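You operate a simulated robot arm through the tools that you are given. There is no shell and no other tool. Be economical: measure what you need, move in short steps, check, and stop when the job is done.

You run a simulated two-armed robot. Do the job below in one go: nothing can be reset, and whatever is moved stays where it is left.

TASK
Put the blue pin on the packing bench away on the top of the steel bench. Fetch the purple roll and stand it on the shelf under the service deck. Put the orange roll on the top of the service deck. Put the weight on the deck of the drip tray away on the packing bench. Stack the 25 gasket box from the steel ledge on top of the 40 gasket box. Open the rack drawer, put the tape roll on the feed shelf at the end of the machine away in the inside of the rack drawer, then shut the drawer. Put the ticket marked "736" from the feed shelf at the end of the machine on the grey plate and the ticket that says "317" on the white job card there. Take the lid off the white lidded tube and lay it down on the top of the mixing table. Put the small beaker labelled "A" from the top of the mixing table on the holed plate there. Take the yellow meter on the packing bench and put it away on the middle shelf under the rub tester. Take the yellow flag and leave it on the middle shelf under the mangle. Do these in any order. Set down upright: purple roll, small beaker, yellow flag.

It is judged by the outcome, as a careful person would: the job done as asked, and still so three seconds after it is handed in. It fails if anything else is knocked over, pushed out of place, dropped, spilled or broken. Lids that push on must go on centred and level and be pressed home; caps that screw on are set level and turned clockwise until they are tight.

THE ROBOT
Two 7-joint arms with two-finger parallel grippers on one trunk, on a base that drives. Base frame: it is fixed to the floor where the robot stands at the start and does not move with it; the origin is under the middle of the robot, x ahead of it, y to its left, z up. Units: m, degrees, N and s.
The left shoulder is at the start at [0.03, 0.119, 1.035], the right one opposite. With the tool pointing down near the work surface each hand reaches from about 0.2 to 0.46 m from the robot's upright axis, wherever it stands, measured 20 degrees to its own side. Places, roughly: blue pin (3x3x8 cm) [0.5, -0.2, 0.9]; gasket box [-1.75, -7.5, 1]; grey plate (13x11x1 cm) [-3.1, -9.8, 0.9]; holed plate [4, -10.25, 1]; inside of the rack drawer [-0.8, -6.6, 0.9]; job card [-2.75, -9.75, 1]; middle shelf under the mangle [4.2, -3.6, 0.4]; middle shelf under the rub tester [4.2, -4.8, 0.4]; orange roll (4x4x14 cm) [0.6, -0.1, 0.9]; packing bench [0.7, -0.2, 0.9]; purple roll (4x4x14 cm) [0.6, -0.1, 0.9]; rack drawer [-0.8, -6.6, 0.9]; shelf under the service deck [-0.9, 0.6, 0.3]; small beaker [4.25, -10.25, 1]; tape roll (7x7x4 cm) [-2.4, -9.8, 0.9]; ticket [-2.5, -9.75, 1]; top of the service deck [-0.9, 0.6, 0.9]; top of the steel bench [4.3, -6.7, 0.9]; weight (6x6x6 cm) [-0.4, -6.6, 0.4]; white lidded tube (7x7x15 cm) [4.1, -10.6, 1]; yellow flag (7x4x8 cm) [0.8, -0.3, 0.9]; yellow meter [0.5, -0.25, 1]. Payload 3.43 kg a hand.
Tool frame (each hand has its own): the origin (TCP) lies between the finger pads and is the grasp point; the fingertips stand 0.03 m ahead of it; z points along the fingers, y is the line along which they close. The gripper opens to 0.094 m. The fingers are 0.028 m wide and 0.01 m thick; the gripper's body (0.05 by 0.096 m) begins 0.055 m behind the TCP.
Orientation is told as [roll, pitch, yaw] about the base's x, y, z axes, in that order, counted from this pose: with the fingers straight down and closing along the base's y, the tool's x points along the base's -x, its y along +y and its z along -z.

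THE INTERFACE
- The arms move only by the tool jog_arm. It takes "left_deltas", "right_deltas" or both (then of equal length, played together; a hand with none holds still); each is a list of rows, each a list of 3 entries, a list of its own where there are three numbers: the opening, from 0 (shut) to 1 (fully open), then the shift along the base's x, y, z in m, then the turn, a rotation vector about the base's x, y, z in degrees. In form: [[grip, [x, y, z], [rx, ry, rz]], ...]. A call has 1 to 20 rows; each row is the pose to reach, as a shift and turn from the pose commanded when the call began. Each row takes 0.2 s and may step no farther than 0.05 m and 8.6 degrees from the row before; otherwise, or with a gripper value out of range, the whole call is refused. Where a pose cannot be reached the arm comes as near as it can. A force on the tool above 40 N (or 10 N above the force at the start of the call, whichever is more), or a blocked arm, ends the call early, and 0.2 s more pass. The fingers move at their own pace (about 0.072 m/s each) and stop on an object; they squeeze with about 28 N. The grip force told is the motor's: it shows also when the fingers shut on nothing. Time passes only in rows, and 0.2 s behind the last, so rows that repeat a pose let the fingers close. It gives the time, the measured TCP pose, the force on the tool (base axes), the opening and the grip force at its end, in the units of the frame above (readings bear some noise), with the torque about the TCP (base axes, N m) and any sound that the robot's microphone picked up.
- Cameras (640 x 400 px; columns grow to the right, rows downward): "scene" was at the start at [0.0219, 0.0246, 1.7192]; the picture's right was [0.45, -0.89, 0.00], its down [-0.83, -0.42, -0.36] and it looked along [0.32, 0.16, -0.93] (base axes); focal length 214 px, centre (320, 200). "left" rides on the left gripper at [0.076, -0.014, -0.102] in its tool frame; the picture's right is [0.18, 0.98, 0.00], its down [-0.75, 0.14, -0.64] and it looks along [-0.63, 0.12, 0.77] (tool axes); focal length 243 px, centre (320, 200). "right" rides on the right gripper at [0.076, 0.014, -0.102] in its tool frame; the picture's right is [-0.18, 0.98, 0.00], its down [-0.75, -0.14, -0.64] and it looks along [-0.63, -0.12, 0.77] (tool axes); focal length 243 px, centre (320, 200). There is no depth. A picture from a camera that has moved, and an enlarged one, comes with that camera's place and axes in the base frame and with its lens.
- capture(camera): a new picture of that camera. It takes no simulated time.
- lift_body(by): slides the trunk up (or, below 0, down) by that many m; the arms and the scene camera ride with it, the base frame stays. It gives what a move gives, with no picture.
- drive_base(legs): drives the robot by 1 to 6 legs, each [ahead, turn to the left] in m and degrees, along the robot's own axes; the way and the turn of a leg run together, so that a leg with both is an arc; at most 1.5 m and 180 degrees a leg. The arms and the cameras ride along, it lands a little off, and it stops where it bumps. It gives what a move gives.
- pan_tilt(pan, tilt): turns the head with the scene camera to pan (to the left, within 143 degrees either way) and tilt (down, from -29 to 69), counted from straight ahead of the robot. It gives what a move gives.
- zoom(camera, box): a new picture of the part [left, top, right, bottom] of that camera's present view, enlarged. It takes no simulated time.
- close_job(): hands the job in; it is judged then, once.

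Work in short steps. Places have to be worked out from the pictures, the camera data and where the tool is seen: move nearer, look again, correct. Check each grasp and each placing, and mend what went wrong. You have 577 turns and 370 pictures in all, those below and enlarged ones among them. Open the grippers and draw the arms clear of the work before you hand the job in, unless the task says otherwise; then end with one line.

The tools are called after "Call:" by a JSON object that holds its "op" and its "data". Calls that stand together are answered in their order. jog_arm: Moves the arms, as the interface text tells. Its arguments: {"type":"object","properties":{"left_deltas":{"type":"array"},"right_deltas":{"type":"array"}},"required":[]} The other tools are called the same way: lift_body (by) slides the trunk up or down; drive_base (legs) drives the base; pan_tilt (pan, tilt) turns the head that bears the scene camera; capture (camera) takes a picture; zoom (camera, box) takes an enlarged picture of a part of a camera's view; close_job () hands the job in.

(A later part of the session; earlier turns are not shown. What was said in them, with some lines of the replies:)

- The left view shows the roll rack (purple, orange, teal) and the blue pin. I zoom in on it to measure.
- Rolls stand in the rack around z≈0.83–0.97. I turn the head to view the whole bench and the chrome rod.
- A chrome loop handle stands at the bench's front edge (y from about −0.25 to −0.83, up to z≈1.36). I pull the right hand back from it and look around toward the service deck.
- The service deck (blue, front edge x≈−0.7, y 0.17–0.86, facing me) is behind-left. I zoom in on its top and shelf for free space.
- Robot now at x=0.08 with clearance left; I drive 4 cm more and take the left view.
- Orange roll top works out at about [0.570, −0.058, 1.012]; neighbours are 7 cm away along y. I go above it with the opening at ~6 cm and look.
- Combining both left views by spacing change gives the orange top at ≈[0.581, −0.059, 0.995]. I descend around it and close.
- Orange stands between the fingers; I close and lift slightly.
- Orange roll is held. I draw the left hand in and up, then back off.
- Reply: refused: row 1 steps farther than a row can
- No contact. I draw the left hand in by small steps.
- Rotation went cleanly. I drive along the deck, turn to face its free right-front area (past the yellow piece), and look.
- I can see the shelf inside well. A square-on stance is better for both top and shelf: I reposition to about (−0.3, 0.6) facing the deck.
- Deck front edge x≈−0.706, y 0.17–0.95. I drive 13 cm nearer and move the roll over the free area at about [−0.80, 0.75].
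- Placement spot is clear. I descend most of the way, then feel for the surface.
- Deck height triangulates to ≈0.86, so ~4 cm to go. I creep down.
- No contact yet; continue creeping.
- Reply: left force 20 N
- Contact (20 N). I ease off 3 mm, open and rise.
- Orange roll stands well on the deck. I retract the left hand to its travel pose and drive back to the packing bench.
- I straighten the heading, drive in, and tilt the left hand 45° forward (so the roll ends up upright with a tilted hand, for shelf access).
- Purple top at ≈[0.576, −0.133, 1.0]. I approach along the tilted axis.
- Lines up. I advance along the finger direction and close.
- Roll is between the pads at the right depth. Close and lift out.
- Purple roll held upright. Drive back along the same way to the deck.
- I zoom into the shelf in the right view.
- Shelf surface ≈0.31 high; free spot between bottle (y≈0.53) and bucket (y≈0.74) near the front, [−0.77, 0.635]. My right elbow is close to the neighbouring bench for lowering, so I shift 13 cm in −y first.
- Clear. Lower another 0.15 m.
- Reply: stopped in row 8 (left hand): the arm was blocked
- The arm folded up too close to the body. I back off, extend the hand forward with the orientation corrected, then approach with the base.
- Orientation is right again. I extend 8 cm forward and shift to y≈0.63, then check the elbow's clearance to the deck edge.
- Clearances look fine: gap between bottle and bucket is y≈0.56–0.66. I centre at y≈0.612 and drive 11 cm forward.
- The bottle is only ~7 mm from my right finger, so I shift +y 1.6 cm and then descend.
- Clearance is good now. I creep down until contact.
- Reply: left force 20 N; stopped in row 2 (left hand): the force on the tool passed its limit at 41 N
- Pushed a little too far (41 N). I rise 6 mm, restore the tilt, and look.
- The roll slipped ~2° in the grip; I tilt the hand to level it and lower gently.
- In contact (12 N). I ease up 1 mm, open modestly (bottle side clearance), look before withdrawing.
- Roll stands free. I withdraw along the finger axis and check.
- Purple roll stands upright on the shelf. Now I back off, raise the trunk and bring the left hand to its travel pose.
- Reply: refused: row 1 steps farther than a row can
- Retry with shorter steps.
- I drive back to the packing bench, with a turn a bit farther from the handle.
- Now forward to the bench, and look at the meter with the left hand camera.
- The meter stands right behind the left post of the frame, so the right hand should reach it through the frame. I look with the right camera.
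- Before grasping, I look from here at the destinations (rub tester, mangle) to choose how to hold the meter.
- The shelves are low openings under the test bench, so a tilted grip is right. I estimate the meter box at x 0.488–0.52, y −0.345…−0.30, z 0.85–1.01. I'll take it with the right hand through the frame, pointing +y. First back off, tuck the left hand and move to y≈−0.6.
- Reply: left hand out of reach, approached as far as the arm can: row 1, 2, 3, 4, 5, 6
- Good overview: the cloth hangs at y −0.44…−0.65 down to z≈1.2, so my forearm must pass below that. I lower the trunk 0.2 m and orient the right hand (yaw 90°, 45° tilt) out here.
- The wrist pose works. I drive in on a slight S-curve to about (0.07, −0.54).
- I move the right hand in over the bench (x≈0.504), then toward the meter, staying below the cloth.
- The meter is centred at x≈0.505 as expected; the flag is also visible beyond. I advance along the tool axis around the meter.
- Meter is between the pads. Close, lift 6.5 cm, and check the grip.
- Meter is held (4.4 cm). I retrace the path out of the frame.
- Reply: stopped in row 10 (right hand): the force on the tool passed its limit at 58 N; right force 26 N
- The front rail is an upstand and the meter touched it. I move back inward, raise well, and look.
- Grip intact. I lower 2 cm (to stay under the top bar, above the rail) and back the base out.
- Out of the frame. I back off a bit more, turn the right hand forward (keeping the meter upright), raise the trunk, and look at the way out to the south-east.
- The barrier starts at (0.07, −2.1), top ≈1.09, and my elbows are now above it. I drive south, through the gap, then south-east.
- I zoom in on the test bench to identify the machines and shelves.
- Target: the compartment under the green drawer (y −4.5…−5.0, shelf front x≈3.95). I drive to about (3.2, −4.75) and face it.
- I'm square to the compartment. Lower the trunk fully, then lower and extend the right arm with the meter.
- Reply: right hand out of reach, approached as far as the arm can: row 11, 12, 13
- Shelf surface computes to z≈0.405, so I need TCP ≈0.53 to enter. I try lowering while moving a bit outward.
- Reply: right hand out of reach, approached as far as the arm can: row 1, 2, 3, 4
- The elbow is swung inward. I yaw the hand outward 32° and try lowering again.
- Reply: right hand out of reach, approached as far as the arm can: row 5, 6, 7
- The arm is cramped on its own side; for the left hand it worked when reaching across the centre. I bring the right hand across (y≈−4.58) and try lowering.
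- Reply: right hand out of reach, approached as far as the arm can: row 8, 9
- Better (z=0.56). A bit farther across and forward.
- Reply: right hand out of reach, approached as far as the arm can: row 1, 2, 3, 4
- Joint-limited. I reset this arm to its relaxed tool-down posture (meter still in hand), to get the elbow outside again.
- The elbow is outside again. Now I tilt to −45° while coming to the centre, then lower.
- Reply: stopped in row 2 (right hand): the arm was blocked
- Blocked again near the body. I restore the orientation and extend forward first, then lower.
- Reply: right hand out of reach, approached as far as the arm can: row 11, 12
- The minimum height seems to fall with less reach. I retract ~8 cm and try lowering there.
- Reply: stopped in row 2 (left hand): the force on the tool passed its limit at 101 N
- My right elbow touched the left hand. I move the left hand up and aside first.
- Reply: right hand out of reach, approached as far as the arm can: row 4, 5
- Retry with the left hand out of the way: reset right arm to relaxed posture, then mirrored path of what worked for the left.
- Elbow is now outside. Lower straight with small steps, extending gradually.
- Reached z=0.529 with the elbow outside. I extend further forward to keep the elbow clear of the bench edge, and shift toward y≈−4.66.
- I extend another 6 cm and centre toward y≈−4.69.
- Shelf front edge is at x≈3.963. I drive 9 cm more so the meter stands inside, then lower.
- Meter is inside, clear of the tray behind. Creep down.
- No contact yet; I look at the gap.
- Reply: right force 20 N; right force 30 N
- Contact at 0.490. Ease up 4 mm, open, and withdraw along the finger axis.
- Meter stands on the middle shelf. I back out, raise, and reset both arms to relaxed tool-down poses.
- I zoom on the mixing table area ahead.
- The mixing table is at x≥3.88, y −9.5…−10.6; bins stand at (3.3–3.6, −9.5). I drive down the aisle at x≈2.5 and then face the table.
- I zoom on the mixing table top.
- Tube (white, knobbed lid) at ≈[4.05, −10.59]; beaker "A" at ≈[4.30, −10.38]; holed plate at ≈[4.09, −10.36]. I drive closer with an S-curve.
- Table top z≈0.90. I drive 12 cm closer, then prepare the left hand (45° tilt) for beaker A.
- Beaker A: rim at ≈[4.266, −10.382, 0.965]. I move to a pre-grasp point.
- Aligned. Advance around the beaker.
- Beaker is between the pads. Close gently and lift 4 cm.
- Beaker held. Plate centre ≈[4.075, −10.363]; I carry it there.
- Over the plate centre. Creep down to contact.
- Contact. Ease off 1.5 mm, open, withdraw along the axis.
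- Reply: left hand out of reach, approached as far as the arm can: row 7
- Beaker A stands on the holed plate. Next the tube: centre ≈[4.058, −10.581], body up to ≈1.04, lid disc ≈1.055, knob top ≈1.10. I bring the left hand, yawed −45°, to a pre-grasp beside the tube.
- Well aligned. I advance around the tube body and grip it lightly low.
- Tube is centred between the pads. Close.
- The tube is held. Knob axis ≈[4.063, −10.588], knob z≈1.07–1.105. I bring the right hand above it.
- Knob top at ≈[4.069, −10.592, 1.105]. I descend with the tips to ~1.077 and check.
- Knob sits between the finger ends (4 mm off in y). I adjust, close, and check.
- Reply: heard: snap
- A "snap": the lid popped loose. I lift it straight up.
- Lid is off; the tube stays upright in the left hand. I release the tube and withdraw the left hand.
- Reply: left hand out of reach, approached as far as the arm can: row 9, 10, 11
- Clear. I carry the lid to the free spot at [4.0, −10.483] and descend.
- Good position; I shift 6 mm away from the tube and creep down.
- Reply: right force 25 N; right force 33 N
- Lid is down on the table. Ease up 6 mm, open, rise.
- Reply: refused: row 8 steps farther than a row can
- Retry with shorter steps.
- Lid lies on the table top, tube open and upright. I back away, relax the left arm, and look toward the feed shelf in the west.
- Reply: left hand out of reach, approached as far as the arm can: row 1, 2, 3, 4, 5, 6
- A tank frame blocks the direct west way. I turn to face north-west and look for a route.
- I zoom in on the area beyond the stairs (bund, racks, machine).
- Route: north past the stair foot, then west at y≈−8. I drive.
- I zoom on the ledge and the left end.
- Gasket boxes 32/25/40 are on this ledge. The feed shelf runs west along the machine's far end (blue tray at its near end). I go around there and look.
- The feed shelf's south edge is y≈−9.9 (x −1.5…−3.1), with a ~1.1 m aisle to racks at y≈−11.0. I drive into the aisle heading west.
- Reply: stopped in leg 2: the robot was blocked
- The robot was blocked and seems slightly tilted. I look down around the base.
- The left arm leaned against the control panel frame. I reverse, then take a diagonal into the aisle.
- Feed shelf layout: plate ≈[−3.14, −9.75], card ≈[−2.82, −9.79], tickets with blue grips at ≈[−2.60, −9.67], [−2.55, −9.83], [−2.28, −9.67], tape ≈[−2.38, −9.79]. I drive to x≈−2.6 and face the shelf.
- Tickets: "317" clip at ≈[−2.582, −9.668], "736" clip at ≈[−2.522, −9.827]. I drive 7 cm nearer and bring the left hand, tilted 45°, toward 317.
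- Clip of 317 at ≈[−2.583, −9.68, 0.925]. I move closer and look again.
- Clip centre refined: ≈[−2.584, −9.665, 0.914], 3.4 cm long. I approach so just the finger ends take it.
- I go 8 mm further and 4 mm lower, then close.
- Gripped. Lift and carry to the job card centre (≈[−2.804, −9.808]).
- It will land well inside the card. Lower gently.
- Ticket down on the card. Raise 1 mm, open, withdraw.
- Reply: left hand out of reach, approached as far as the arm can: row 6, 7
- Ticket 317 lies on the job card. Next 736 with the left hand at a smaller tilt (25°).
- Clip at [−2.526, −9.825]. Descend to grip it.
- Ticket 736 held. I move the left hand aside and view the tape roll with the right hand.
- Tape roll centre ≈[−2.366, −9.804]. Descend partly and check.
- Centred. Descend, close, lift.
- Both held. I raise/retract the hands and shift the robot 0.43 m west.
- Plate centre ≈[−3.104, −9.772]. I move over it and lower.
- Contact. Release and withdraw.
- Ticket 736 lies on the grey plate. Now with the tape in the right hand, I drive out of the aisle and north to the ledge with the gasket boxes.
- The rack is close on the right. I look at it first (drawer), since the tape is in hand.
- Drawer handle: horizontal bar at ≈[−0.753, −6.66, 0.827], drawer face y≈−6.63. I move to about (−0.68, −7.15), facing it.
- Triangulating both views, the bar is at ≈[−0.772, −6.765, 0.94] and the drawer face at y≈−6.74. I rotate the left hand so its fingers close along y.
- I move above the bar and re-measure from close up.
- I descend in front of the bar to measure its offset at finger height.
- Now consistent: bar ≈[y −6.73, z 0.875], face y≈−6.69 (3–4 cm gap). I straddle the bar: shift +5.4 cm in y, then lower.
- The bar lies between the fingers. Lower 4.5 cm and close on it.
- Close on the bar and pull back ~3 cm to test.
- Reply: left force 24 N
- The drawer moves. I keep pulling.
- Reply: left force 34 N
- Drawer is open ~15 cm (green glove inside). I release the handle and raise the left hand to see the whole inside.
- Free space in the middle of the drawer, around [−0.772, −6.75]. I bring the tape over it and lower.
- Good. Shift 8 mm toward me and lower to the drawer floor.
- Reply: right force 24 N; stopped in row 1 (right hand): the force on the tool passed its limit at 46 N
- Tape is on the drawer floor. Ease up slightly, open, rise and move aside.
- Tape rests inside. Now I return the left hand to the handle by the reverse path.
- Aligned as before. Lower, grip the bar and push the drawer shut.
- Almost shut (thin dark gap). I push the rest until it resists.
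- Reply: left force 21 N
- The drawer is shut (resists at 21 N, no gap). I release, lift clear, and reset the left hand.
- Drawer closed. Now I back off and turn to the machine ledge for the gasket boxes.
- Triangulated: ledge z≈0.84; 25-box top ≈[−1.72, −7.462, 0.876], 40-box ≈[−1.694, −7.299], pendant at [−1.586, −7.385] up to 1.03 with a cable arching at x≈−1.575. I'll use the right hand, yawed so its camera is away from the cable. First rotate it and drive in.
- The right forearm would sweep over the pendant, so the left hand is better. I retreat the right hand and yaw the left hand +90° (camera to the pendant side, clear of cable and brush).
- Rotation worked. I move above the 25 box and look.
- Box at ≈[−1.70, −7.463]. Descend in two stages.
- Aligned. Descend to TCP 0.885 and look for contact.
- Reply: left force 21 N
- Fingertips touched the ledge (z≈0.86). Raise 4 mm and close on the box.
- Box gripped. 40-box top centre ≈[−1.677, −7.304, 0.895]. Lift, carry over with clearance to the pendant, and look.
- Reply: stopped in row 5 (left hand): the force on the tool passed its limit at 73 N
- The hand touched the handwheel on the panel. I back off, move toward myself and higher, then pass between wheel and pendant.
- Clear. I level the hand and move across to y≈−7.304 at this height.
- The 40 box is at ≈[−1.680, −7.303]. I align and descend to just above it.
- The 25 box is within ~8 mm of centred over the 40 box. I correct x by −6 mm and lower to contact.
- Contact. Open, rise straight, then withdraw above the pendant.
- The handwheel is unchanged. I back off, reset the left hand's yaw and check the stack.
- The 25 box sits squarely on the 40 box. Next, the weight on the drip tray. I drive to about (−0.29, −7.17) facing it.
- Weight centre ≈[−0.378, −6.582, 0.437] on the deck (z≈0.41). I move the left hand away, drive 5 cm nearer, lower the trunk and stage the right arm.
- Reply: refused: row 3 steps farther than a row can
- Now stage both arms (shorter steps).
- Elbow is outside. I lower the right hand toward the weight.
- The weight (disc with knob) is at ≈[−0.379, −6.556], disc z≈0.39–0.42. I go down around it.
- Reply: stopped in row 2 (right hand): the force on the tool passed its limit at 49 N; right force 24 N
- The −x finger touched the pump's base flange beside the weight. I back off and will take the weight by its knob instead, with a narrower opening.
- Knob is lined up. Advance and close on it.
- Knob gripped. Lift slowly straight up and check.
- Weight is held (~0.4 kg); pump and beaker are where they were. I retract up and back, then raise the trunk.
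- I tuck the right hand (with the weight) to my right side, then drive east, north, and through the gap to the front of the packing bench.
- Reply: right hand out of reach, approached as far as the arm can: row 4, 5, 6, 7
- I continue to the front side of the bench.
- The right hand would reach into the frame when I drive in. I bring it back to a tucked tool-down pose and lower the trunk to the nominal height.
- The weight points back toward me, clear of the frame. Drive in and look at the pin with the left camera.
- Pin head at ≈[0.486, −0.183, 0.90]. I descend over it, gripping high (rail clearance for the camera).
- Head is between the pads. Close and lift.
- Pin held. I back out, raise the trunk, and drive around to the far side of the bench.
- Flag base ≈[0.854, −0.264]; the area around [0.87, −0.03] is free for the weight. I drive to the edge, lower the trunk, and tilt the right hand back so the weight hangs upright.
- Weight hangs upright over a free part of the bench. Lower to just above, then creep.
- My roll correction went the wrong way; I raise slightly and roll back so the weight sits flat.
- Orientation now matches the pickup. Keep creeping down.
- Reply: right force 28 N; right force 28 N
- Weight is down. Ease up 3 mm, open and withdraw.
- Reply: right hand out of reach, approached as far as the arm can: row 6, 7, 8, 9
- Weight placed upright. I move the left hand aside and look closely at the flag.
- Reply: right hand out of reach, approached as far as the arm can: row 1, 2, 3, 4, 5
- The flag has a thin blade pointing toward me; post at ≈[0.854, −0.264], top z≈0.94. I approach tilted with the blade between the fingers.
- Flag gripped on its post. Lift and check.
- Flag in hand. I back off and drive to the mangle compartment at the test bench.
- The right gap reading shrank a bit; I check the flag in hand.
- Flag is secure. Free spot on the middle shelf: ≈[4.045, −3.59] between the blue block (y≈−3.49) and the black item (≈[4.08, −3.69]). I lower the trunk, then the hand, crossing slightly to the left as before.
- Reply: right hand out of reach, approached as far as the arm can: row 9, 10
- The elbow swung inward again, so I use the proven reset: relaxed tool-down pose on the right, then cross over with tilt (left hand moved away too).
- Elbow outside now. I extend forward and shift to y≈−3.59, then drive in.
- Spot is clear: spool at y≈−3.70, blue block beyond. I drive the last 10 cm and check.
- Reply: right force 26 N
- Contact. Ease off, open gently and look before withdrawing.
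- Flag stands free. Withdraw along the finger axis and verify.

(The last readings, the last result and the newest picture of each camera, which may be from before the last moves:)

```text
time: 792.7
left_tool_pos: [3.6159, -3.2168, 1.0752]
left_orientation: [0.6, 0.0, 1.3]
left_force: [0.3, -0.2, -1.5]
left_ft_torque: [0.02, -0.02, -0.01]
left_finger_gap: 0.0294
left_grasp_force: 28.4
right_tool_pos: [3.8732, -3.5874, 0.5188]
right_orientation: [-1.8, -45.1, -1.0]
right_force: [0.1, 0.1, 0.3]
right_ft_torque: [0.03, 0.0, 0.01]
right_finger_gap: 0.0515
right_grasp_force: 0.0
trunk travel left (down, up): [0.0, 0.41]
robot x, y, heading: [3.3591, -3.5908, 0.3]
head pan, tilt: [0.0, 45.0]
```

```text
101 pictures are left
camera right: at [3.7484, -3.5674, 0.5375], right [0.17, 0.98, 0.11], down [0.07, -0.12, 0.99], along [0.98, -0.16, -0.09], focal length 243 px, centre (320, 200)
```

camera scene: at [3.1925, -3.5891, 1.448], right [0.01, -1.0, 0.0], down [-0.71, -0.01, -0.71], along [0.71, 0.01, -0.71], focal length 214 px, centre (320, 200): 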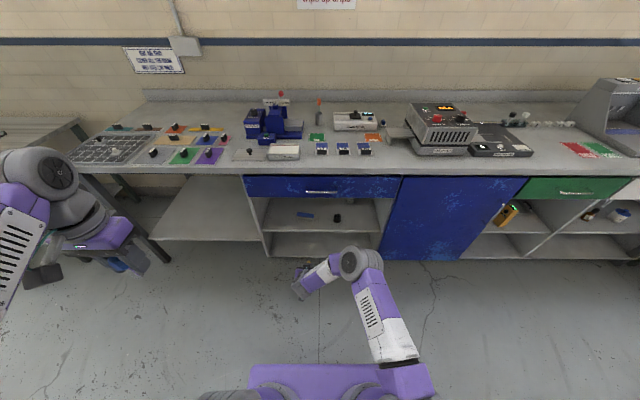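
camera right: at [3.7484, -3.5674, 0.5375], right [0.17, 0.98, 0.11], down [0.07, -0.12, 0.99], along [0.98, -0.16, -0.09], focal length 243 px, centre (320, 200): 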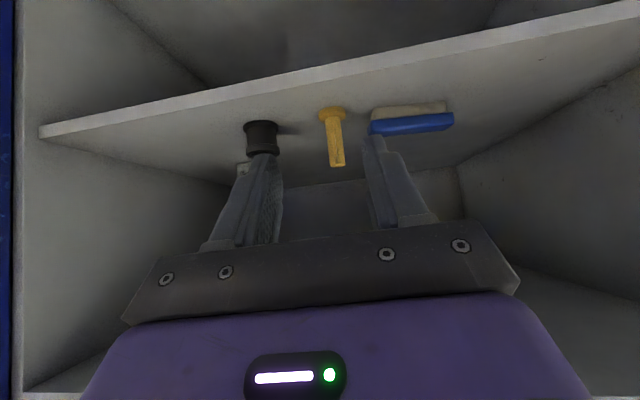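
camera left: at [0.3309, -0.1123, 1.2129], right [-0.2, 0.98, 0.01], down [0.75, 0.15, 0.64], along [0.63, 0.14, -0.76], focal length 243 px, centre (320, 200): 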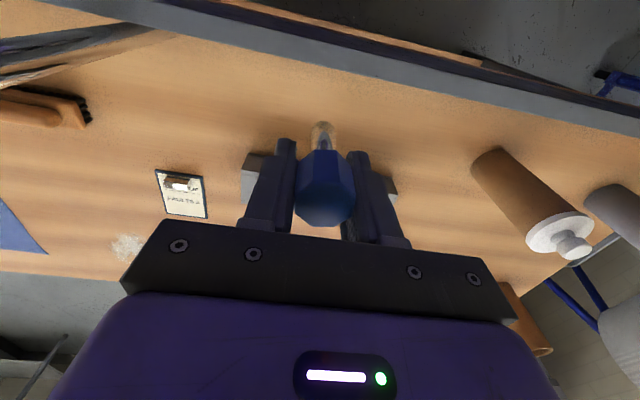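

Flag stands upright. Last item: the blue pin to the steel bench. I back off, raise, reset the right arm, and drive south.

Call:
{"op": "drive_base", "data": {"legs": [[-0.4, 0]]}}

Call:
{"op": "lift_body", "data": {"by": 0.3}}

Call:
{"op": "jog_arm", "data": {"right_deltas": [[0.5, [-0.01, -0.02, 0.03], [0, 3.2, 0]], [0.5, [-0.03, -0.04, 0.055], [0, 6.4, 0]], [0.5, [-0.05, -0.06, 0.08], [0, 9.6, 0]], [0.5, [-0.07, -0.08, 0.105], [0, 12.8, 0]], [0.5, [-0.09, -0.1, 0.13], [0, 16, 0]], [0.5, [-0.11, -0.12, 0.155], [0, 19.2, 0]], [0.5, [-0.13, -0.14, 0.18], [0, 22.4, 0]], [0.5, [-0.15, -0.16, 0.205], [0, 25.6, 0]], [0.5, [-0.17, -0.18, 0.23], [0, 28.8, 0]], [0.5, [-0.19, -0.2, 0.255], [0, 32, 0]], [0.5, [-0.21, -0.22, 0.28], [0, 35.2, 0]], [0.5, [-0.23, -0.24, 0.3], [0, 38.4, 0]], [0.5, [-0.25, -0.26, 0.32], [0, 41.6, 0]], [0.5, [-0.27, -0.28, 0.33], [0, 45, 0]]], "left_deltas": [[0, [0, 0, -0.01], [0, 0, 0]], [0, [0, -0.01, -0.02], [0, 0, 0]], [0, [0, -0.02, -0.03], [0, 0, 0]], [0, [0, -0.03, -0.04], [0, 0, 0]], [0, [0, -0.04, -0.05], [0, 0, 0]], [0, [0, -0.05, -0.06], [0, 0, 0]], [0, [0, -0.06, -0.07], [0, 0, 0]], [0, [0, -0.07, -0.08], [0, 0, 0]], [0, [0, -0.08, -0.09], [0, 0, 0]], [0, [0, -0.09, -0.1], [0, 0, 0]], [0, [0, -0.1, -0.11], [0, 0, 0]], [0, [0, -0.11, -0.12], [0, 0, 0]], [0, [0, -0.12, -0.13], [0, 0, 0]], [0, [0, -0.13, -0.14], [0, 0, 0]]]}}

Call:
{"op": "drive_base", "data": {"legs": [[0, -90], [1.1, 0], [1.1, 0], [0.9, 0], [0, 90]]}}

Call:
{"op": "capture", "data": {"camera": "scene"}}

```text
time: 795.2
left_tool_pos: [3.2139, -3.2183, 1.0734]
left_orientation: [0.6, -0.1, 1.4]
left_force: [-0.1, 0.3, -0.2]
left_ft_torque: [0.0, -0.02, 0.01]
left_finger_gap: 0.0295
left_grasp_force: 28.0
right_tool_pos: [3.4733, -3.5895, 0.5175]
right_orientation: [-1.9, -44.9, -1.0]
right_force: [-0.1, 0.2, -0.2]
right_ft_torque: [-0.03, 0.01, 0.0]
right_finger_gap: 0.0515
right_grasp_force: 0.2
trunk travel left (down, up): [0.0, 0.41]
robot x, y, heading: [2.9548, -3.5878, 0.2]
head pan, tilt: [0.0, 45.0]
```

```text
time: 798.2
left_tool_pos: [3.2141, -3.2183, 1.3731]
left_orientation: [0.6, 0.0, 1.4]
left_force: [-0.6, 0.0, -1.1]
left_ft_torque: [-0.01, 0.03, 0.0]
left_finger_gap: 0.0291
left_grasp_force: 27.8
right_tool_pos: [3.4741, -3.5882, 0.8193]
right_orientation: [-2.0, -44.7, -0.9]
right_force: [0.4, 0.0, 0.2]
right_ft_torque: [0.03, -0.03, 0.03]
right_finger_gap: 0.0516
right_grasp_force: 0.1
trunk travel left (down, up): [-0.3, 0.11]
robot x, y, heading: [2.9591, -3.5918, 0.2]
head pan, tilt: [0.0, 45.0]
```

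```text
time: 801.2
left_tool_pos: [3.2147, -3.3494, 1.2334]
left_orientation: [0.6, 0.0, 1.4]
left_force: [0.4, 1.0, -0.2]
left_ft_torque: [0.02, -0.04, 0.01]
left_finger_gap: 0.029
left_grasp_force: 28.1
right_tool_pos: [3.2016, -3.8681, 1.1508]
right_orientation: [-2.3, 0.1, -0.6]
right_force: [-0.4, -0.4, -0.5]
right_ft_torque: [0.03, 0.02, 0.0]
right_finger_gap: 0.047
right_grasp_force: 0.1
trunk travel left (down, up): [-0.3, 0.11]
robot x, y, heading: [2.9573, -3.5877, 0.1]
head pan, tilt: [0.0, 45.0]
```

```text
time: 823.9
left_tool_pos: [3.2582, -6.4144, 1.2339]
left_orientation: [0.7, 0.0, 1.7]
left_force: [0.5, 0.5, -0.9]
left_ft_torque: [0.01, -0.02, 0.02]
left_finger_gap: 0.0295
left_grasp_force: 28.1
right_tool_pos: [3.2492, -6.9337, 1.1509]
right_orientation: [-2.5, 0.0, -0.4]
right_force: [-0.6, 1.1, 0.2]
right_ft_torque: [0.0, -0.01, 0.04]
right_finger_gap: 0.047
right_grasp_force: 0.1
trunk travel left (down, up): [-0.3, 0.11]
robot x, y, heading: [3.0033, -6.6595, 0.7]
head pan, tilt: [0.0, 45.0]
```

```text
100 pictures are left
camera scene: at [3.0564, -6.6565, 1.7481], right [0.01, -1.0, 0.0], down [-0.71, -0.01, -0.71], along [0.71, 0.01, -0.71], focal length 214 px, centre (320, 200)
```

scene: 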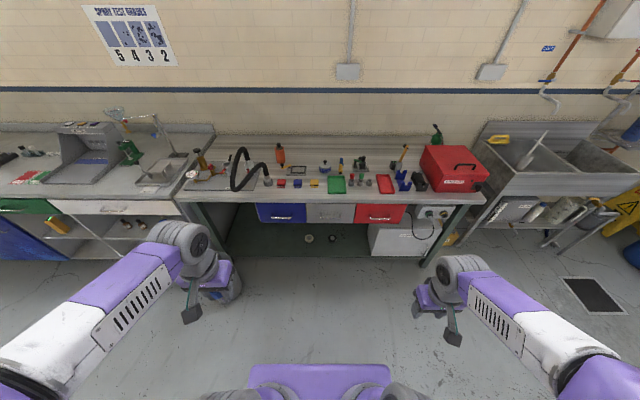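

Call:
{"op": "zoom", "data": {"camera": "scene", "box": [180, 135, 480, 225]}}

```text
2.13 times, centred on (330, 180) of scene
camera zoom: at [3.0564, -6.6565, 1.7481], right [0.01, -1.0, 0.0], down [-0.71, -0.01, -0.71], along [0.71, 0.01, -0.71], focal length 458 px, centre (299, 243)
```

zoom: 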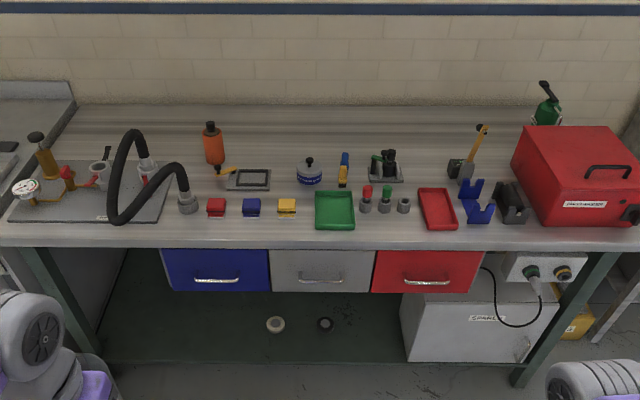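

A free strip exists in front of the small coloured blocks, around [3.955, −6.57]. I drive up to the bench.

Call:
{"op": "drive_base", "data": {"legs": [[0.55, 0]]}}

Call:
{"op": "jog_arm", "data": {"left_deltas": [[0, [0.02, -0.03, 0], [0, 0, 0]], [0, [0.05, -0.06, 0], [0, 0, 0]], [0, [0.08, -0.09, -0.02], [0, 0, 0]], [0, [0.11, -0.12, -0.04], [0, 0, 0]], [0, [0.14, -0.15, -0.06], [0, 0, 0]]]}}

Call:
{"op": "capture", "data": {"camera": "left"}}

Call:
{"op": "capture", "data": {"camera": "scene"}}

```text
time: 827.0
left_tool_pos: [3.8083, -6.4107, 1.234]
left_orientation: [0.6, 0.0, 1.4]
left_force: [-0.3, -0.4, -2.0]
left_ft_torque: [0.01, 0.0, 0.0]
left_finger_gap: 0.0292
left_grasp_force: 28.2
right_tool_pos: [3.7954, -6.9296, 1.1505]
right_orientation: [-2.4, 0.1, -0.6]
right_force: [0.2, -0.8, -0.3]
right_ft_torque: [-0.04, 0.03, 0.03]
right_finger_gap: 0.047
right_grasp_force: 0.0
trunk travel left (down, up): [-0.3, 0.11]
robot x, y, heading: [3.5514, -6.6528, 0.4]
head pan, tilt: [0.0, 45.0]
```

```text
time: 828.2
left_tool_pos: [3.9489, -6.5604, 1.1728]
left_orientation: [0.7, 0.1, 1.4]
left_force: [0.5, -0.4, -1.4]
left_ft_torque: [0.02, 0.0, -0.02]
left_finger_gap: 0.0268
left_grasp_force: 28.2
right_tool_pos: [3.7959, -6.9306, 1.1513]
right_orientation: [-2.5, 0.2, -0.5]
right_force: [0.8, -0.7, 0.0]
right_ft_torque: [0.01, 0.03, 0.0]
right_finger_gap: 0.0469
right_grasp_force: 0.1
trunk travel left (down, up): [-0.3, 0.11]
robot x, y, heading: [3.5481, -6.6483, 0.5]
head pan, tilt: [0.0, 45.0]
```

```text
98 pictures are left
camera left: at [3.8726, -6.5776, 1.2752], right [-0.21, 0.98, 0.01], down [0.75, 0.15, 0.64], along [0.63, 0.14, -0.77], focal length 243 px, centre (320, 200)
```

left: 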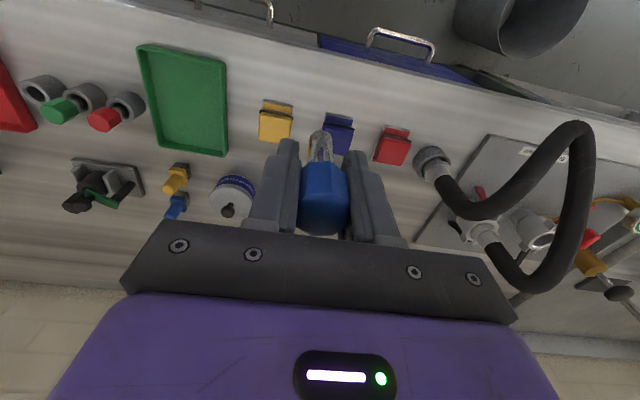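

```text
97 pictures are left
camera scene: at [3.6063, -6.6526, 1.748], right [0.01, -1.0, 0.0], down [-0.71, 0.0, -0.71], along [0.71, 0.01, -0.71], focal length 214 px, centre (320, 200)
```

scene: 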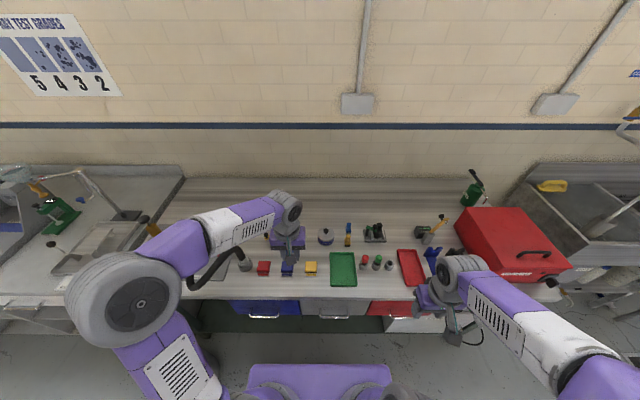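

The bench edge is at x≈3.94 and blocks fill x 4.015–4.05. Behind them, [4.11, −6.56] is clear. I drive 6 cm closer and go there.

Call:
{"op": "drive_base", "data": {"legs": [[0.06, 0]]}}

Call:
{"op": "jog_arm", "data": {"left_deltas": [[0, [0.035, 0, 0], [0, 0, 0]], [0, [0.07, 0, 0], [0, 0, 0]], [0, [0.1, 0, -0.02], [0, 0, 0]], [0, [0.1, 0, -0.06], [0, 0, 0]], [0, [0.1, 0, -0.1], [0, 0, 0]]]}}

Call:
{"op": "capture", "data": {"camera": "left"}}

Call:
{"op": "zoom", "data": {"camera": "scene", "box": [220, 180, 420, 300]}}

```text
time: 829.2
left_tool_pos: [4.0071, -6.5602, 1.1744]
left_orientation: [0.6, 0.1, 1.4]
left_force: [0.4, -0.5, -1.3]
left_ft_torque: [0.01, 0.02, 0.0]
left_finger_gap: 0.027
left_grasp_force: 27.8
right_tool_pos: [3.8558, -6.93, 1.1511]
right_orientation: [-2.5, 0.3, -0.5]
right_force: [-0.3, 0.5, -0.6]
right_ft_torque: [-0.03, 0.03, 0.02]
right_finger_gap: 0.0472
right_grasp_force: 0.0
trunk travel left (down, up): [-0.3, 0.11]
robot x, y, heading: [3.6103, -6.6526, 0.2]
head pan, tilt: [0.0, 45.0]
```

```text
time: 830.4
left_tool_pos: [4.1052, -6.5579, 1.0748]
left_orientation: [0.6, 0.1, 1.4]
left_force: [-0.7, 0.4, -1.0]
left_ft_torque: [0.0, 0.0, 0.01]
left_finger_gap: 0.0268
left_grasp_force: 27.6
right_tool_pos: [3.8547, -6.9294, 1.152]
right_orientation: [-2.6, 0.1, -0.6]
right_force: [0.5, -0.3, -0.3]
right_ft_torque: [0.0, 0.02, 0.01]
right_finger_gap: 0.0472
right_grasp_force: 0.1
trunk travel left (down, up): [-0.3, 0.11]
robot x, y, heading: [3.6115, -6.6503, 0.6]
head pan, tilt: [0.0, 45.0]
```

```text
96 pictures are left
camera left: at [4.0298, -6.5746, 1.1759], right [-0.21, 0.98, 0.01], down [0.75, 0.15, 0.64], along [0.63, 0.14, -0.77], focal length 243 px, centre (320, 200)
```

left: 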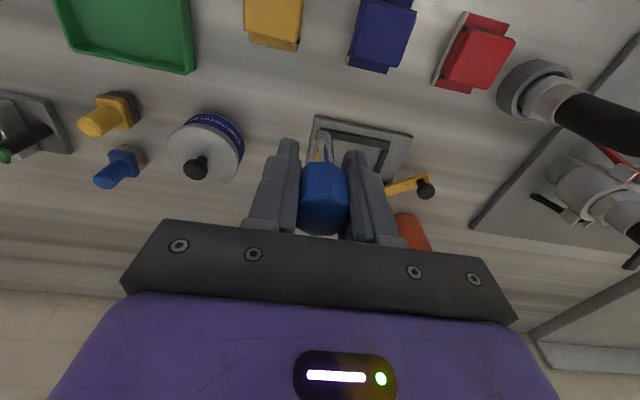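

```text
3.20 times, centred on (320, 240) of scene
camera zoom: at [3.6648, -6.6512, 1.748], right [0.01, -1.0, 0.0], down [-0.71, 0.0, -0.71], along [0.71, 0.0, -0.71], focal length 686 px, centre (320, 72)
```

zoom: 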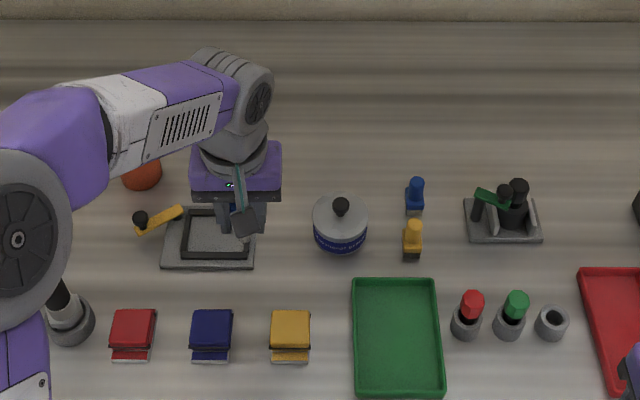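

There is a plate near that spot; [4.10, −6.605] is better. I shift and descend.

Call:
{"op": "jog_arm", "data": {"left_deltas": [[0, [-0.003, -0.03, 0], [0, 0, 0]], [0, [-0.005, -0.047, -0.02], [0, 0, 0]], [0, [-0.005, -0.047, -0.05], [0, 0, 0]], [0, [-0.005, -0.047, -0.08], [0, 0, 0]]]}}

Call:
{"op": "capture", "data": {"camera": "left"}}

Call:
{"op": "zoom", "data": {"camera": "scene", "box": [220, 180, 420, 300]}}

```text
time: 831.4
left_tool_pos: [4.1002, -6.6061, 0.9949]
left_orientation: [0.6, 0.0, 1.4]
left_force: [0.0, 0.7, -0.4]
left_ft_torque: [0.02, 0.01, 0.0]
left_finger_gap: 0.0269
left_grasp_force: 27.7
right_tool_pos: [3.8559, -6.9303, 1.1506]
right_orientation: [-2.5, 0.1, -0.5]
right_force: [0.1, -0.6, -0.1]
right_ft_torque: [0.02, 0.01, 0.01]
right_finger_gap: 0.0469
right_grasp_force: 0.0
trunk travel left (down, up): [-0.3, 0.11]
robot x, y, heading: [3.6143, -6.6515, 0.4]
head pan, tilt: [0.0, 45.0]
```

```text
94 pictures are left
camera left: at [4.0254, -6.6227, 1.0973], right [-0.21, 0.98, 0.01], down [0.75, 0.15, 0.64], along [0.63, 0.14, -0.77], focal length 243 px, centre (320, 200)
```

left: 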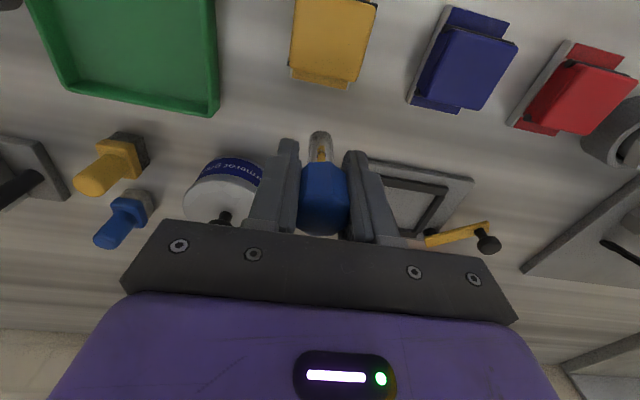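

```text
3.20 times, centred on (320, 240) of scene
camera zoom: at [3.6646, -6.6514, 1.748], right [0.01, -1.0, 0.0], down [-0.71, 0.0, -0.71], along [0.71, 0.01, -0.71], focal length 686 px, centre (320, 72)
```

zoom: 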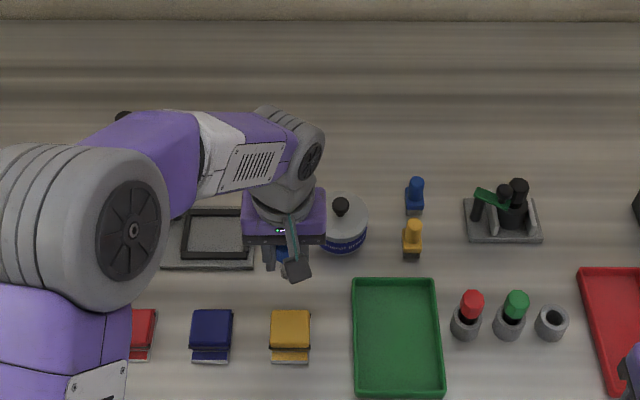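

Landing point is clear on all sides. Lower and creep.

Call:
{"op": "jog_arm", "data": {"left_deltas": [[0, [0, 0, -0.012], [0, 0, 0]], [0, [0, 0, -0.022], [0, 0, 0]]]}}

Call:
{"op": "jog_arm", "data": {"left_deltas": [[0, [0, 0, -0.005], [0, 0, 0]]]}}

Call:
{"op": "jog_arm", "data": {"left_deltas": [[0, [0, 0, -0.004], [0, 0, 0]]]}}

```text
time: 832.0
left_tool_pos: [4.1009, -6.6046, 0.9725]
left_orientation: [0.7, 0.0, 1.4]
left_force: [0.5, 0.4, -0.9]
left_ft_torque: [0.01, -0.03, 0.01]
left_finger_gap: 0.0269
left_grasp_force: 27.9
right_tool_pos: [3.8547, -6.9299, 1.15]
right_orientation: [-2.6, 0.1, -0.7]
right_force: [0.8, 0.6, 1.1]
right_ft_torque: [0.01, 0.0, -0.02]
right_finger_gap: 0.0471
right_grasp_force: 0.1
trunk travel left (down, up): [-0.3, 0.11]
robot x, y, heading: [3.615, -6.6518, 0.6]
head pan, tilt: [0.0, 45.0]
```

```text
time: 832.4
left_tool_pos: [4.1015, -6.6052, 0.967]
left_orientation: [0.6, 0.0, 1.4]
left_force: [0.5, 0.6, -0.9]
left_ft_torque: [-0.01, 0.0, 0.02]
left_finger_gap: 0.0269
left_grasp_force: 27.9
right_tool_pos: [3.8555, -6.9295, 1.1506]
right_orientation: [-2.5, 0.1, -0.6]
right_force: [0.5, -0.8, -0.1]
right_ft_torque: [-0.02, -0.01, 0.01]
right_finger_gap: 0.0469
right_grasp_force: 0.0
trunk travel left (down, up): [-0.3, 0.11]
robot x, y, heading: [3.6092, -6.6485, 0.5]
head pan, tilt: [0.0, 45.0]
```

```text
time: 832.8
left_tool_pos: [4.1009, -6.6062, 0.9632]
left_orientation: [0.7, 0.0, 1.5]
left_force: [0.0, -0.8, -1.6]
left_ft_torque: [0.0, 0.03, -0.01]
left_finger_gap: 0.0271
left_grasp_force: 28.1
right_tool_pos: [3.8547, -6.9298, 1.151]
right_orientation: [-2.6, 0.0, -0.6]
right_force: [-0.3, -0.1, 0.0]
right_ft_torque: [-0.01, 0.03, 0.01]
right_finger_gap: 0.0469
right_grasp_force: 0.0
trunk travel left (down, up): [-0.3, 0.11]
robot x, y, heading: [3.6109, -6.6489, 0.6]
head pan, tilt: [0.0, 45.0]
```

Call:
{"op": "jog_arm", "data": {"left_deltas": [[0, [0, 0, -0.005], [0, 0, 0]]]}}

Call:
{"op": "jog_arm", "data": {"left_deltas": [[0, [0, 0, -0.004], [0, 0, 0]]]}}

Call:
{"op": "jog_arm", "data": {"left_deltas": [[0, [0, 0, -0.003], [0, 0, 0]]]}}

```text
time: 833.2
left_tool_pos: [4.1015, -6.6054, 0.9579]
left_orientation: [0.6, 0.0, 1.4]
left_force: [1.2, 0.3, -1.2]
left_ft_torque: [-0.01, -0.01, -0.02]
left_finger_gap: 0.0267
left_grasp_force: 28.0
right_tool_pos: [3.8546, -6.9298, 1.1505]
right_orientation: [-2.5, 0.1, -0.7]
right_force: [-0.1, -0.2, 0.2]
right_ft_torque: [-0.03, -0.01, 0.01]
right_finger_gap: 0.047
right_grasp_force: 0.1
trunk travel left (down, up): [-0.3, 0.11]
robot x, y, heading: [3.61, -6.648, 0.6]
head pan, tilt: [0.0, 45.0]
```

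```text
time: 833.6
left_tool_pos: [4.1003, -6.6063, 0.9537]
left_orientation: [0.6, -0.1, 1.4]
left_force: [0.0, -0.5, -0.6]
left_ft_torque: [-0.04, 0.02, -0.04]
left_finger_gap: 0.0267
left_grasp_force: 28.0
right_tool_pos: [3.8551, -6.9295, 1.1505]
right_orientation: [-2.5, 0.2, -0.6]
right_force: [0.4, 0.1, -0.1]
right_ft_torque: [0.02, -0.02, -0.01]
right_finger_gap: 0.0472
right_grasp_force: 0.0
trunk travel left (down, up): [-0.3, 0.11]
robot x, y, heading: [3.6105, -6.6488, 0.5]
head pan, tilt: [0.0, 45.0]
```

```text
time: 834.0
left_tool_pos: [4.1021, -6.6059, 0.9507]
left_orientation: [0.6, 0.0, 1.4]
left_force: [0.2, -1.0, -1.9]
left_ft_torque: [0.01, -0.02, 0.0]
left_finger_gap: 0.0267
left_grasp_force: 28.3
right_tool_pos: [3.8552, -6.9286, 1.1502]
right_orientation: [-2.5, 0.1, -0.5]
right_force: [-0.1, 0.7, 0.0]
right_ft_torque: [0.03, -0.02, 0.0]
right_finger_gap: 0.0471
right_grasp_force: 0.0
trunk travel left (down, up): [-0.3, 0.11]
robot x, y, heading: [3.608, -6.6534, 0.4]
head pan, tilt: [0.0, 45.0]
```

Call:
{"op": "jog_arm", "data": {"left_deltas": [[0, [0, 0, -0.005], [0, 0, 0]]]}}

Call:
{"op": "jog_arm", "data": {"left_deltas": [[0, [0, 0, -0.004], [0, 0, 0]]]}}

Call:
{"op": "jog_arm", "data": {"left_deltas": [[0, [0, 0, -0.003], [0, 0, 0]]]}}

Call:
{"op": "capture", "data": {"camera": "left"}}

```text
time: 834.4
left_tool_pos: [4.1009, -6.6063, 0.9457]
left_orientation: [0.6, 0.0, 1.5]
left_force: [0.2, 0.8, -2.1]
left_ft_torque: [0.02, 0.02, -0.02]
left_finger_gap: 0.0268
left_grasp_force: 28.4
right_tool_pos: [3.8546, -6.93, 1.1506]
right_orientation: [-2.5, 0.2, -0.6]
right_force: [0.2, -1.0, -0.3]
right_ft_torque: [0.0, -0.01, -0.01]
right_finger_gap: 0.047
right_grasp_force: 0.0
trunk travel left (down, up): [-0.3, 0.11]
robot x, y, heading: [3.608, -6.6503, 0.3]
head pan, tilt: [0.0, 45.0]
```

```text
time: 834.8
left_tool_pos: [4.1017, -6.6064, 0.9411]
left_orientation: [0.6, 0.0, 1.4]
left_force: [-0.5, 0.7, -0.4]
left_ft_torque: [0.0, 0.0, -0.03]
left_finger_gap: 0.0271
left_grasp_force: 27.9
right_tool_pos: [3.8546, -6.9305, 1.1516]
right_orientation: [-2.4, 0.0, -0.6]
right_force: [-0.9, 0.0, 0.2]
right_ft_torque: [-0.01, 0.01, 0.01]
right_finger_gap: 0.0471
right_grasp_force: 0.1
trunk travel left (down, up): [-0.3, 0.11]
robot x, y, heading: [3.6105, -6.6502, 0.4]
head pan, tilt: [0.0, 45.0]
```

```text
time: 835.2
left_tool_pos: [4.1019, -6.6061, 0.9398]
left_orientation: [0.6, 0.0, 1.4]
left_force: [-0.1, 0.1, -1.1]
left_ft_torque: [-0.01, 0.01, 0.0]
left_finger_gap: 0.0267
left_grasp_force: 27.6
right_tool_pos: [3.8562, -6.9297, 1.1509]
right_orientation: [-2.6, 0.1, -0.6]
right_force: [0.5, 0.5, 0.4]
right_ft_torque: [-0.02, 0.02, 0.01]
right_finger_gap: 0.0468
right_grasp_force: 0.0
trunk travel left (down, up): [-0.3, 0.11]
robot x, y, heading: [3.6104, -6.6492, 0.4]
head pan, tilt: [0.0, 45.0]
```

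```text
92 pictures are left
camera left: at [4.0259, -6.6235, 1.0411], right [-0.21, 0.98, 0.01], down [0.75, 0.15, 0.64], along [0.63, 0.14, -0.77], focal length 243 px, centre (320, 200)
```

left: 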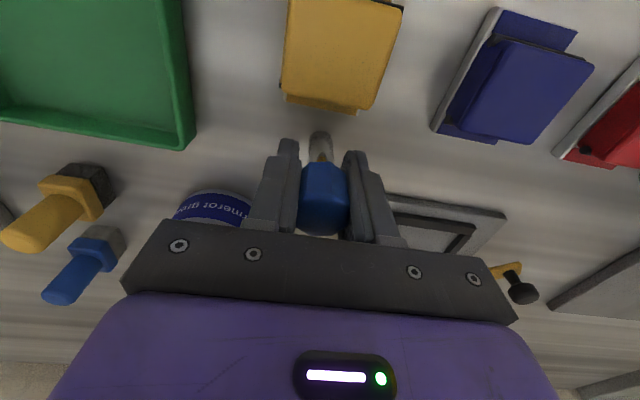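

Surface must be a little lower; continue creeping.

Call:
{"op": "jog_arm", "data": {"left_deltas": [[0, [0, 0, -0.005], [0, 0, 0]]]}}

Call:
{"op": "jog_arm", "data": {"left_deltas": [[0, [0, 0, -0.004], [0, 0, 0]]]}}

Call:
{"op": "jog_arm", "data": {"left_deltas": [[0, [0, 0, -0.003], [0, 0, 0]]]}}

```text
time: 835.6
left_tool_pos: [4.1011, -6.606, 0.9343]
left_orientation: [0.5, 0.0, 1.4]
left_force: [0.5, 0.6, -1.3]
left_ft_torque: [-0.01, -0.05, -0.01]
left_finger_gap: 0.0266
left_grasp_force: 28.3
right_tool_pos: [3.855, -6.9304, 1.151]
right_orientation: [-2.5, 0.1, -0.6]
right_force: [0.3, -0.5, 0.0]
right_ft_torque: [0.01, 0.03, 0.0]
right_finger_gap: 0.0468
right_grasp_force: 0.0
trunk travel left (down, up): [-0.3, 0.11]
robot x, y, heading: [3.607, -6.653, 0.2]
head pan, tilt: [0.0, 45.0]
```

```text
time: 836.0
left_tool_pos: [4.1011, -6.6065, 0.9314]
left_orientation: [0.6, 0.0, 1.4]
left_force: [-0.8, 0.8, 5.5]
left_ft_torque: [0.09, 0.05, 0.0]
left_finger_gap: 0.0266
left_grasp_force: 28.1
right_tool_pos: [3.8536, -6.929, 1.1517]
right_orientation: [-2.6, 0.1, -0.7]
right_force: [0.0, 0.0, -0.1]
right_ft_torque: [-0.01, 0.01, 0.0]
right_finger_gap: 0.047
right_grasp_force: 0.0
trunk travel left (down, up): [-0.3, 0.11]
robot x, y, heading: [3.61, -6.652, 0.3]
head pan, tilt: [0.0, 45.0]
```

```text
time: 836.4
left_tool_pos: [4.1006, -6.6065, 0.9287]
left_orientation: [0.5, -0.2, 1.5]
left_force: [-0.7, 4.0, 23.8]
left_ft_torque: [0.22, 0.13, 0.04]
left_finger_gap: 0.027
left_grasp_force: 27.3
right_tool_pos: [3.8518, -6.9289, 1.1516]
right_orientation: [-2.5, 0.1, -0.6]
right_force: [0.4, 0.7, -0.2]
right_ft_torque: [0.01, 0.03, 0.02]
right_finger_gap: 0.0469
right_grasp_force: 0.1
trunk travel left (down, up): [-0.3, 0.11]
robot x, y, heading: [3.6134, -6.649, 0.4]
head pan, tilt: [0.0, 45.0]
```

Contact. Ease off 3 mm, open, and look.

Call:
{"op": "jog_arm", "data": {"left_deltas": [[0, [0, 0, 0.003], [0, 0, 0]], [0.4, [0, 0, 0.003], [0, 0, 0]], [0.55, [0, 0, 0.003], [0, 0, 0]], [0.55, [0, 0, 0.03], [0, 0, 0]], [0.55, [0, 0, 0.07], [0, 0, 0]], [0.55, [0, 0, 0.11], [0, 0, 0]], [0.55, [0, 0, 0.15], [0, 0, 0]], [0.55, [0, 0, 0.19], [0, 0, 0]]]}}

Call:
{"op": "capture", "data": {"camera": "left"}}

```text
time: 838.2
left_tool_pos: [4.0998, -6.6073, 1.1154]
left_orientation: [0.7, 0.0, 1.3]
left_force: [0.0, 1.1, -0.4]
left_ft_torque: [0.0, 0.01, 0.02]
left_finger_gap: 0.0515
left_grasp_force: 0.1
right_tool_pos: [3.8534, -6.9298, 1.1509]
right_orientation: [-2.5, 0.2, -0.6]
right_force: [0.0, -0.9, -0.3]
right_ft_torque: [-0.02, 0.0, -0.03]
right_finger_gap: 0.047
right_grasp_force: 0.1
trunk travel left (down, up): [-0.3, 0.11]
robot x, y, heading: [3.608, -6.6497, 0.5]
head pan, tilt: [0.0, 45.0]
```

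```text
91 pictures are left
camera left: at [4.0245, -6.6236, 1.2174], right [-0.21, 0.98, 0.01], down [0.75, 0.15, 0.64], along [0.63, 0.14, -0.77], focal length 243 px, centre (320, 200)
```

left: 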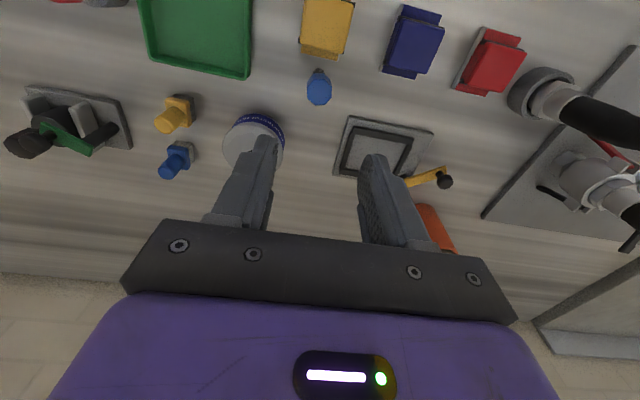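

The pin stands on the steel bench. I draw the arms clear and back off, then hand in.

Call:
{"op": "jog_arm", "data": {"left_deltas": [[0.55, [-0.03, 0, 0.03], [0, 0, 0]], [0.55, [-0.07, 0, 0.05], [0, 0, 0]], [0.55, [-0.11, 0.01, 0.05], [0, 0, 0]], [0.55, [-0.15, 0.03, 0.05], [0, 0, 0]], [0.55, [-0.19, 0.05, 0.05], [0, 0, 0]]]}}

Call:
{"op": "drive_base", "data": {"legs": [[-0.5, 0]]}}

Call:
{"op": "zoom", "data": {"camera": "scene", "box": [180, 130, 480, 240]}}

```text
time: 839.4
left_tool_pos: [3.9101, -6.5538, 1.1667]
left_orientation: [0.6, 0.1, 1.4]
left_force: [-0.9, 0.8, 0.2]
left_ft_torque: [0.01, 0.0, -0.02]
left_finger_gap: 0.0518
left_grasp_force: 0.0
right_tool_pos: [3.8535, -6.9281, 1.1513]
right_orientation: [-2.6, 0.0, -0.6]
right_force: [-0.2, 0.8, 0.1]
right_ft_torque: [-0.04, -0.03, 0.0]
right_finger_gap: 0.0469
right_grasp_force: 0.1
trunk travel left (down, up): [-0.3, 0.11]
robot x, y, heading: [3.6085, -6.6492, 0.4]
head pan, tilt: [0.0, 45.0]
```

```text
time: 842.3
left_tool_pos: [3.4148, -6.5584, 1.1659]
left_orientation: [0.6, 0.0, 1.5]
left_force: [-0.1, 0.1, -0.1]
left_ft_torque: [0.01, 0.01, 0.03]
left_finger_gap: 0.0518
left_grasp_force: 0.2
right_tool_pos: [3.3577, -6.9344, 1.1509]
right_orientation: [-2.5, 0.1, -0.5]
right_force: [-1.3, -0.8, 0.1]
right_ft_torque: [-0.01, -0.03, 0.02]
right_finger_gap: 0.0472
right_grasp_force: 0.1
trunk travel left (down, up): [-0.3, 0.11]
robot x, y, heading: [3.113, -6.6558, 0.7]
head pan, tilt: [0.0, 45.0]
```

```text
2.13 times, centred on (330, 185) of scene
camera zoom: at [3.167, -6.6551, 1.7481], right [0.01, -1.0, 0.0], down [-0.71, -0.01, -0.71], along [0.71, 0.01, -0.71], focal length 458 px, centre (299, 232)
```

zoom: 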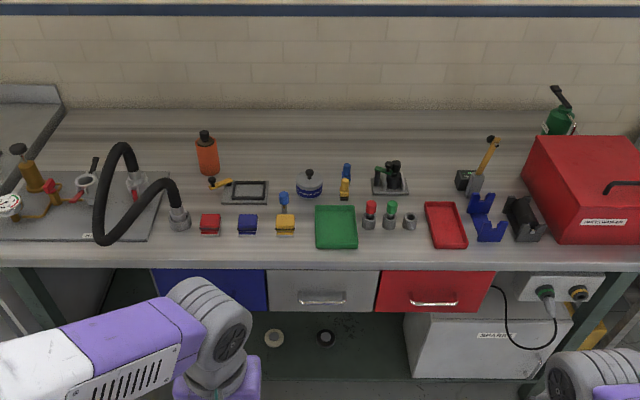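

Everything is placed, both grippers are open and the arms are clear, so I hand the job in.

Call:
{"op": "close_job", "data": {}}

```text
The job is handed in.
```

All eleven parts of the job are done and handed in; each item was seen in place after I let go, except the tape roll, which I last saw in the drawer before shutting it.
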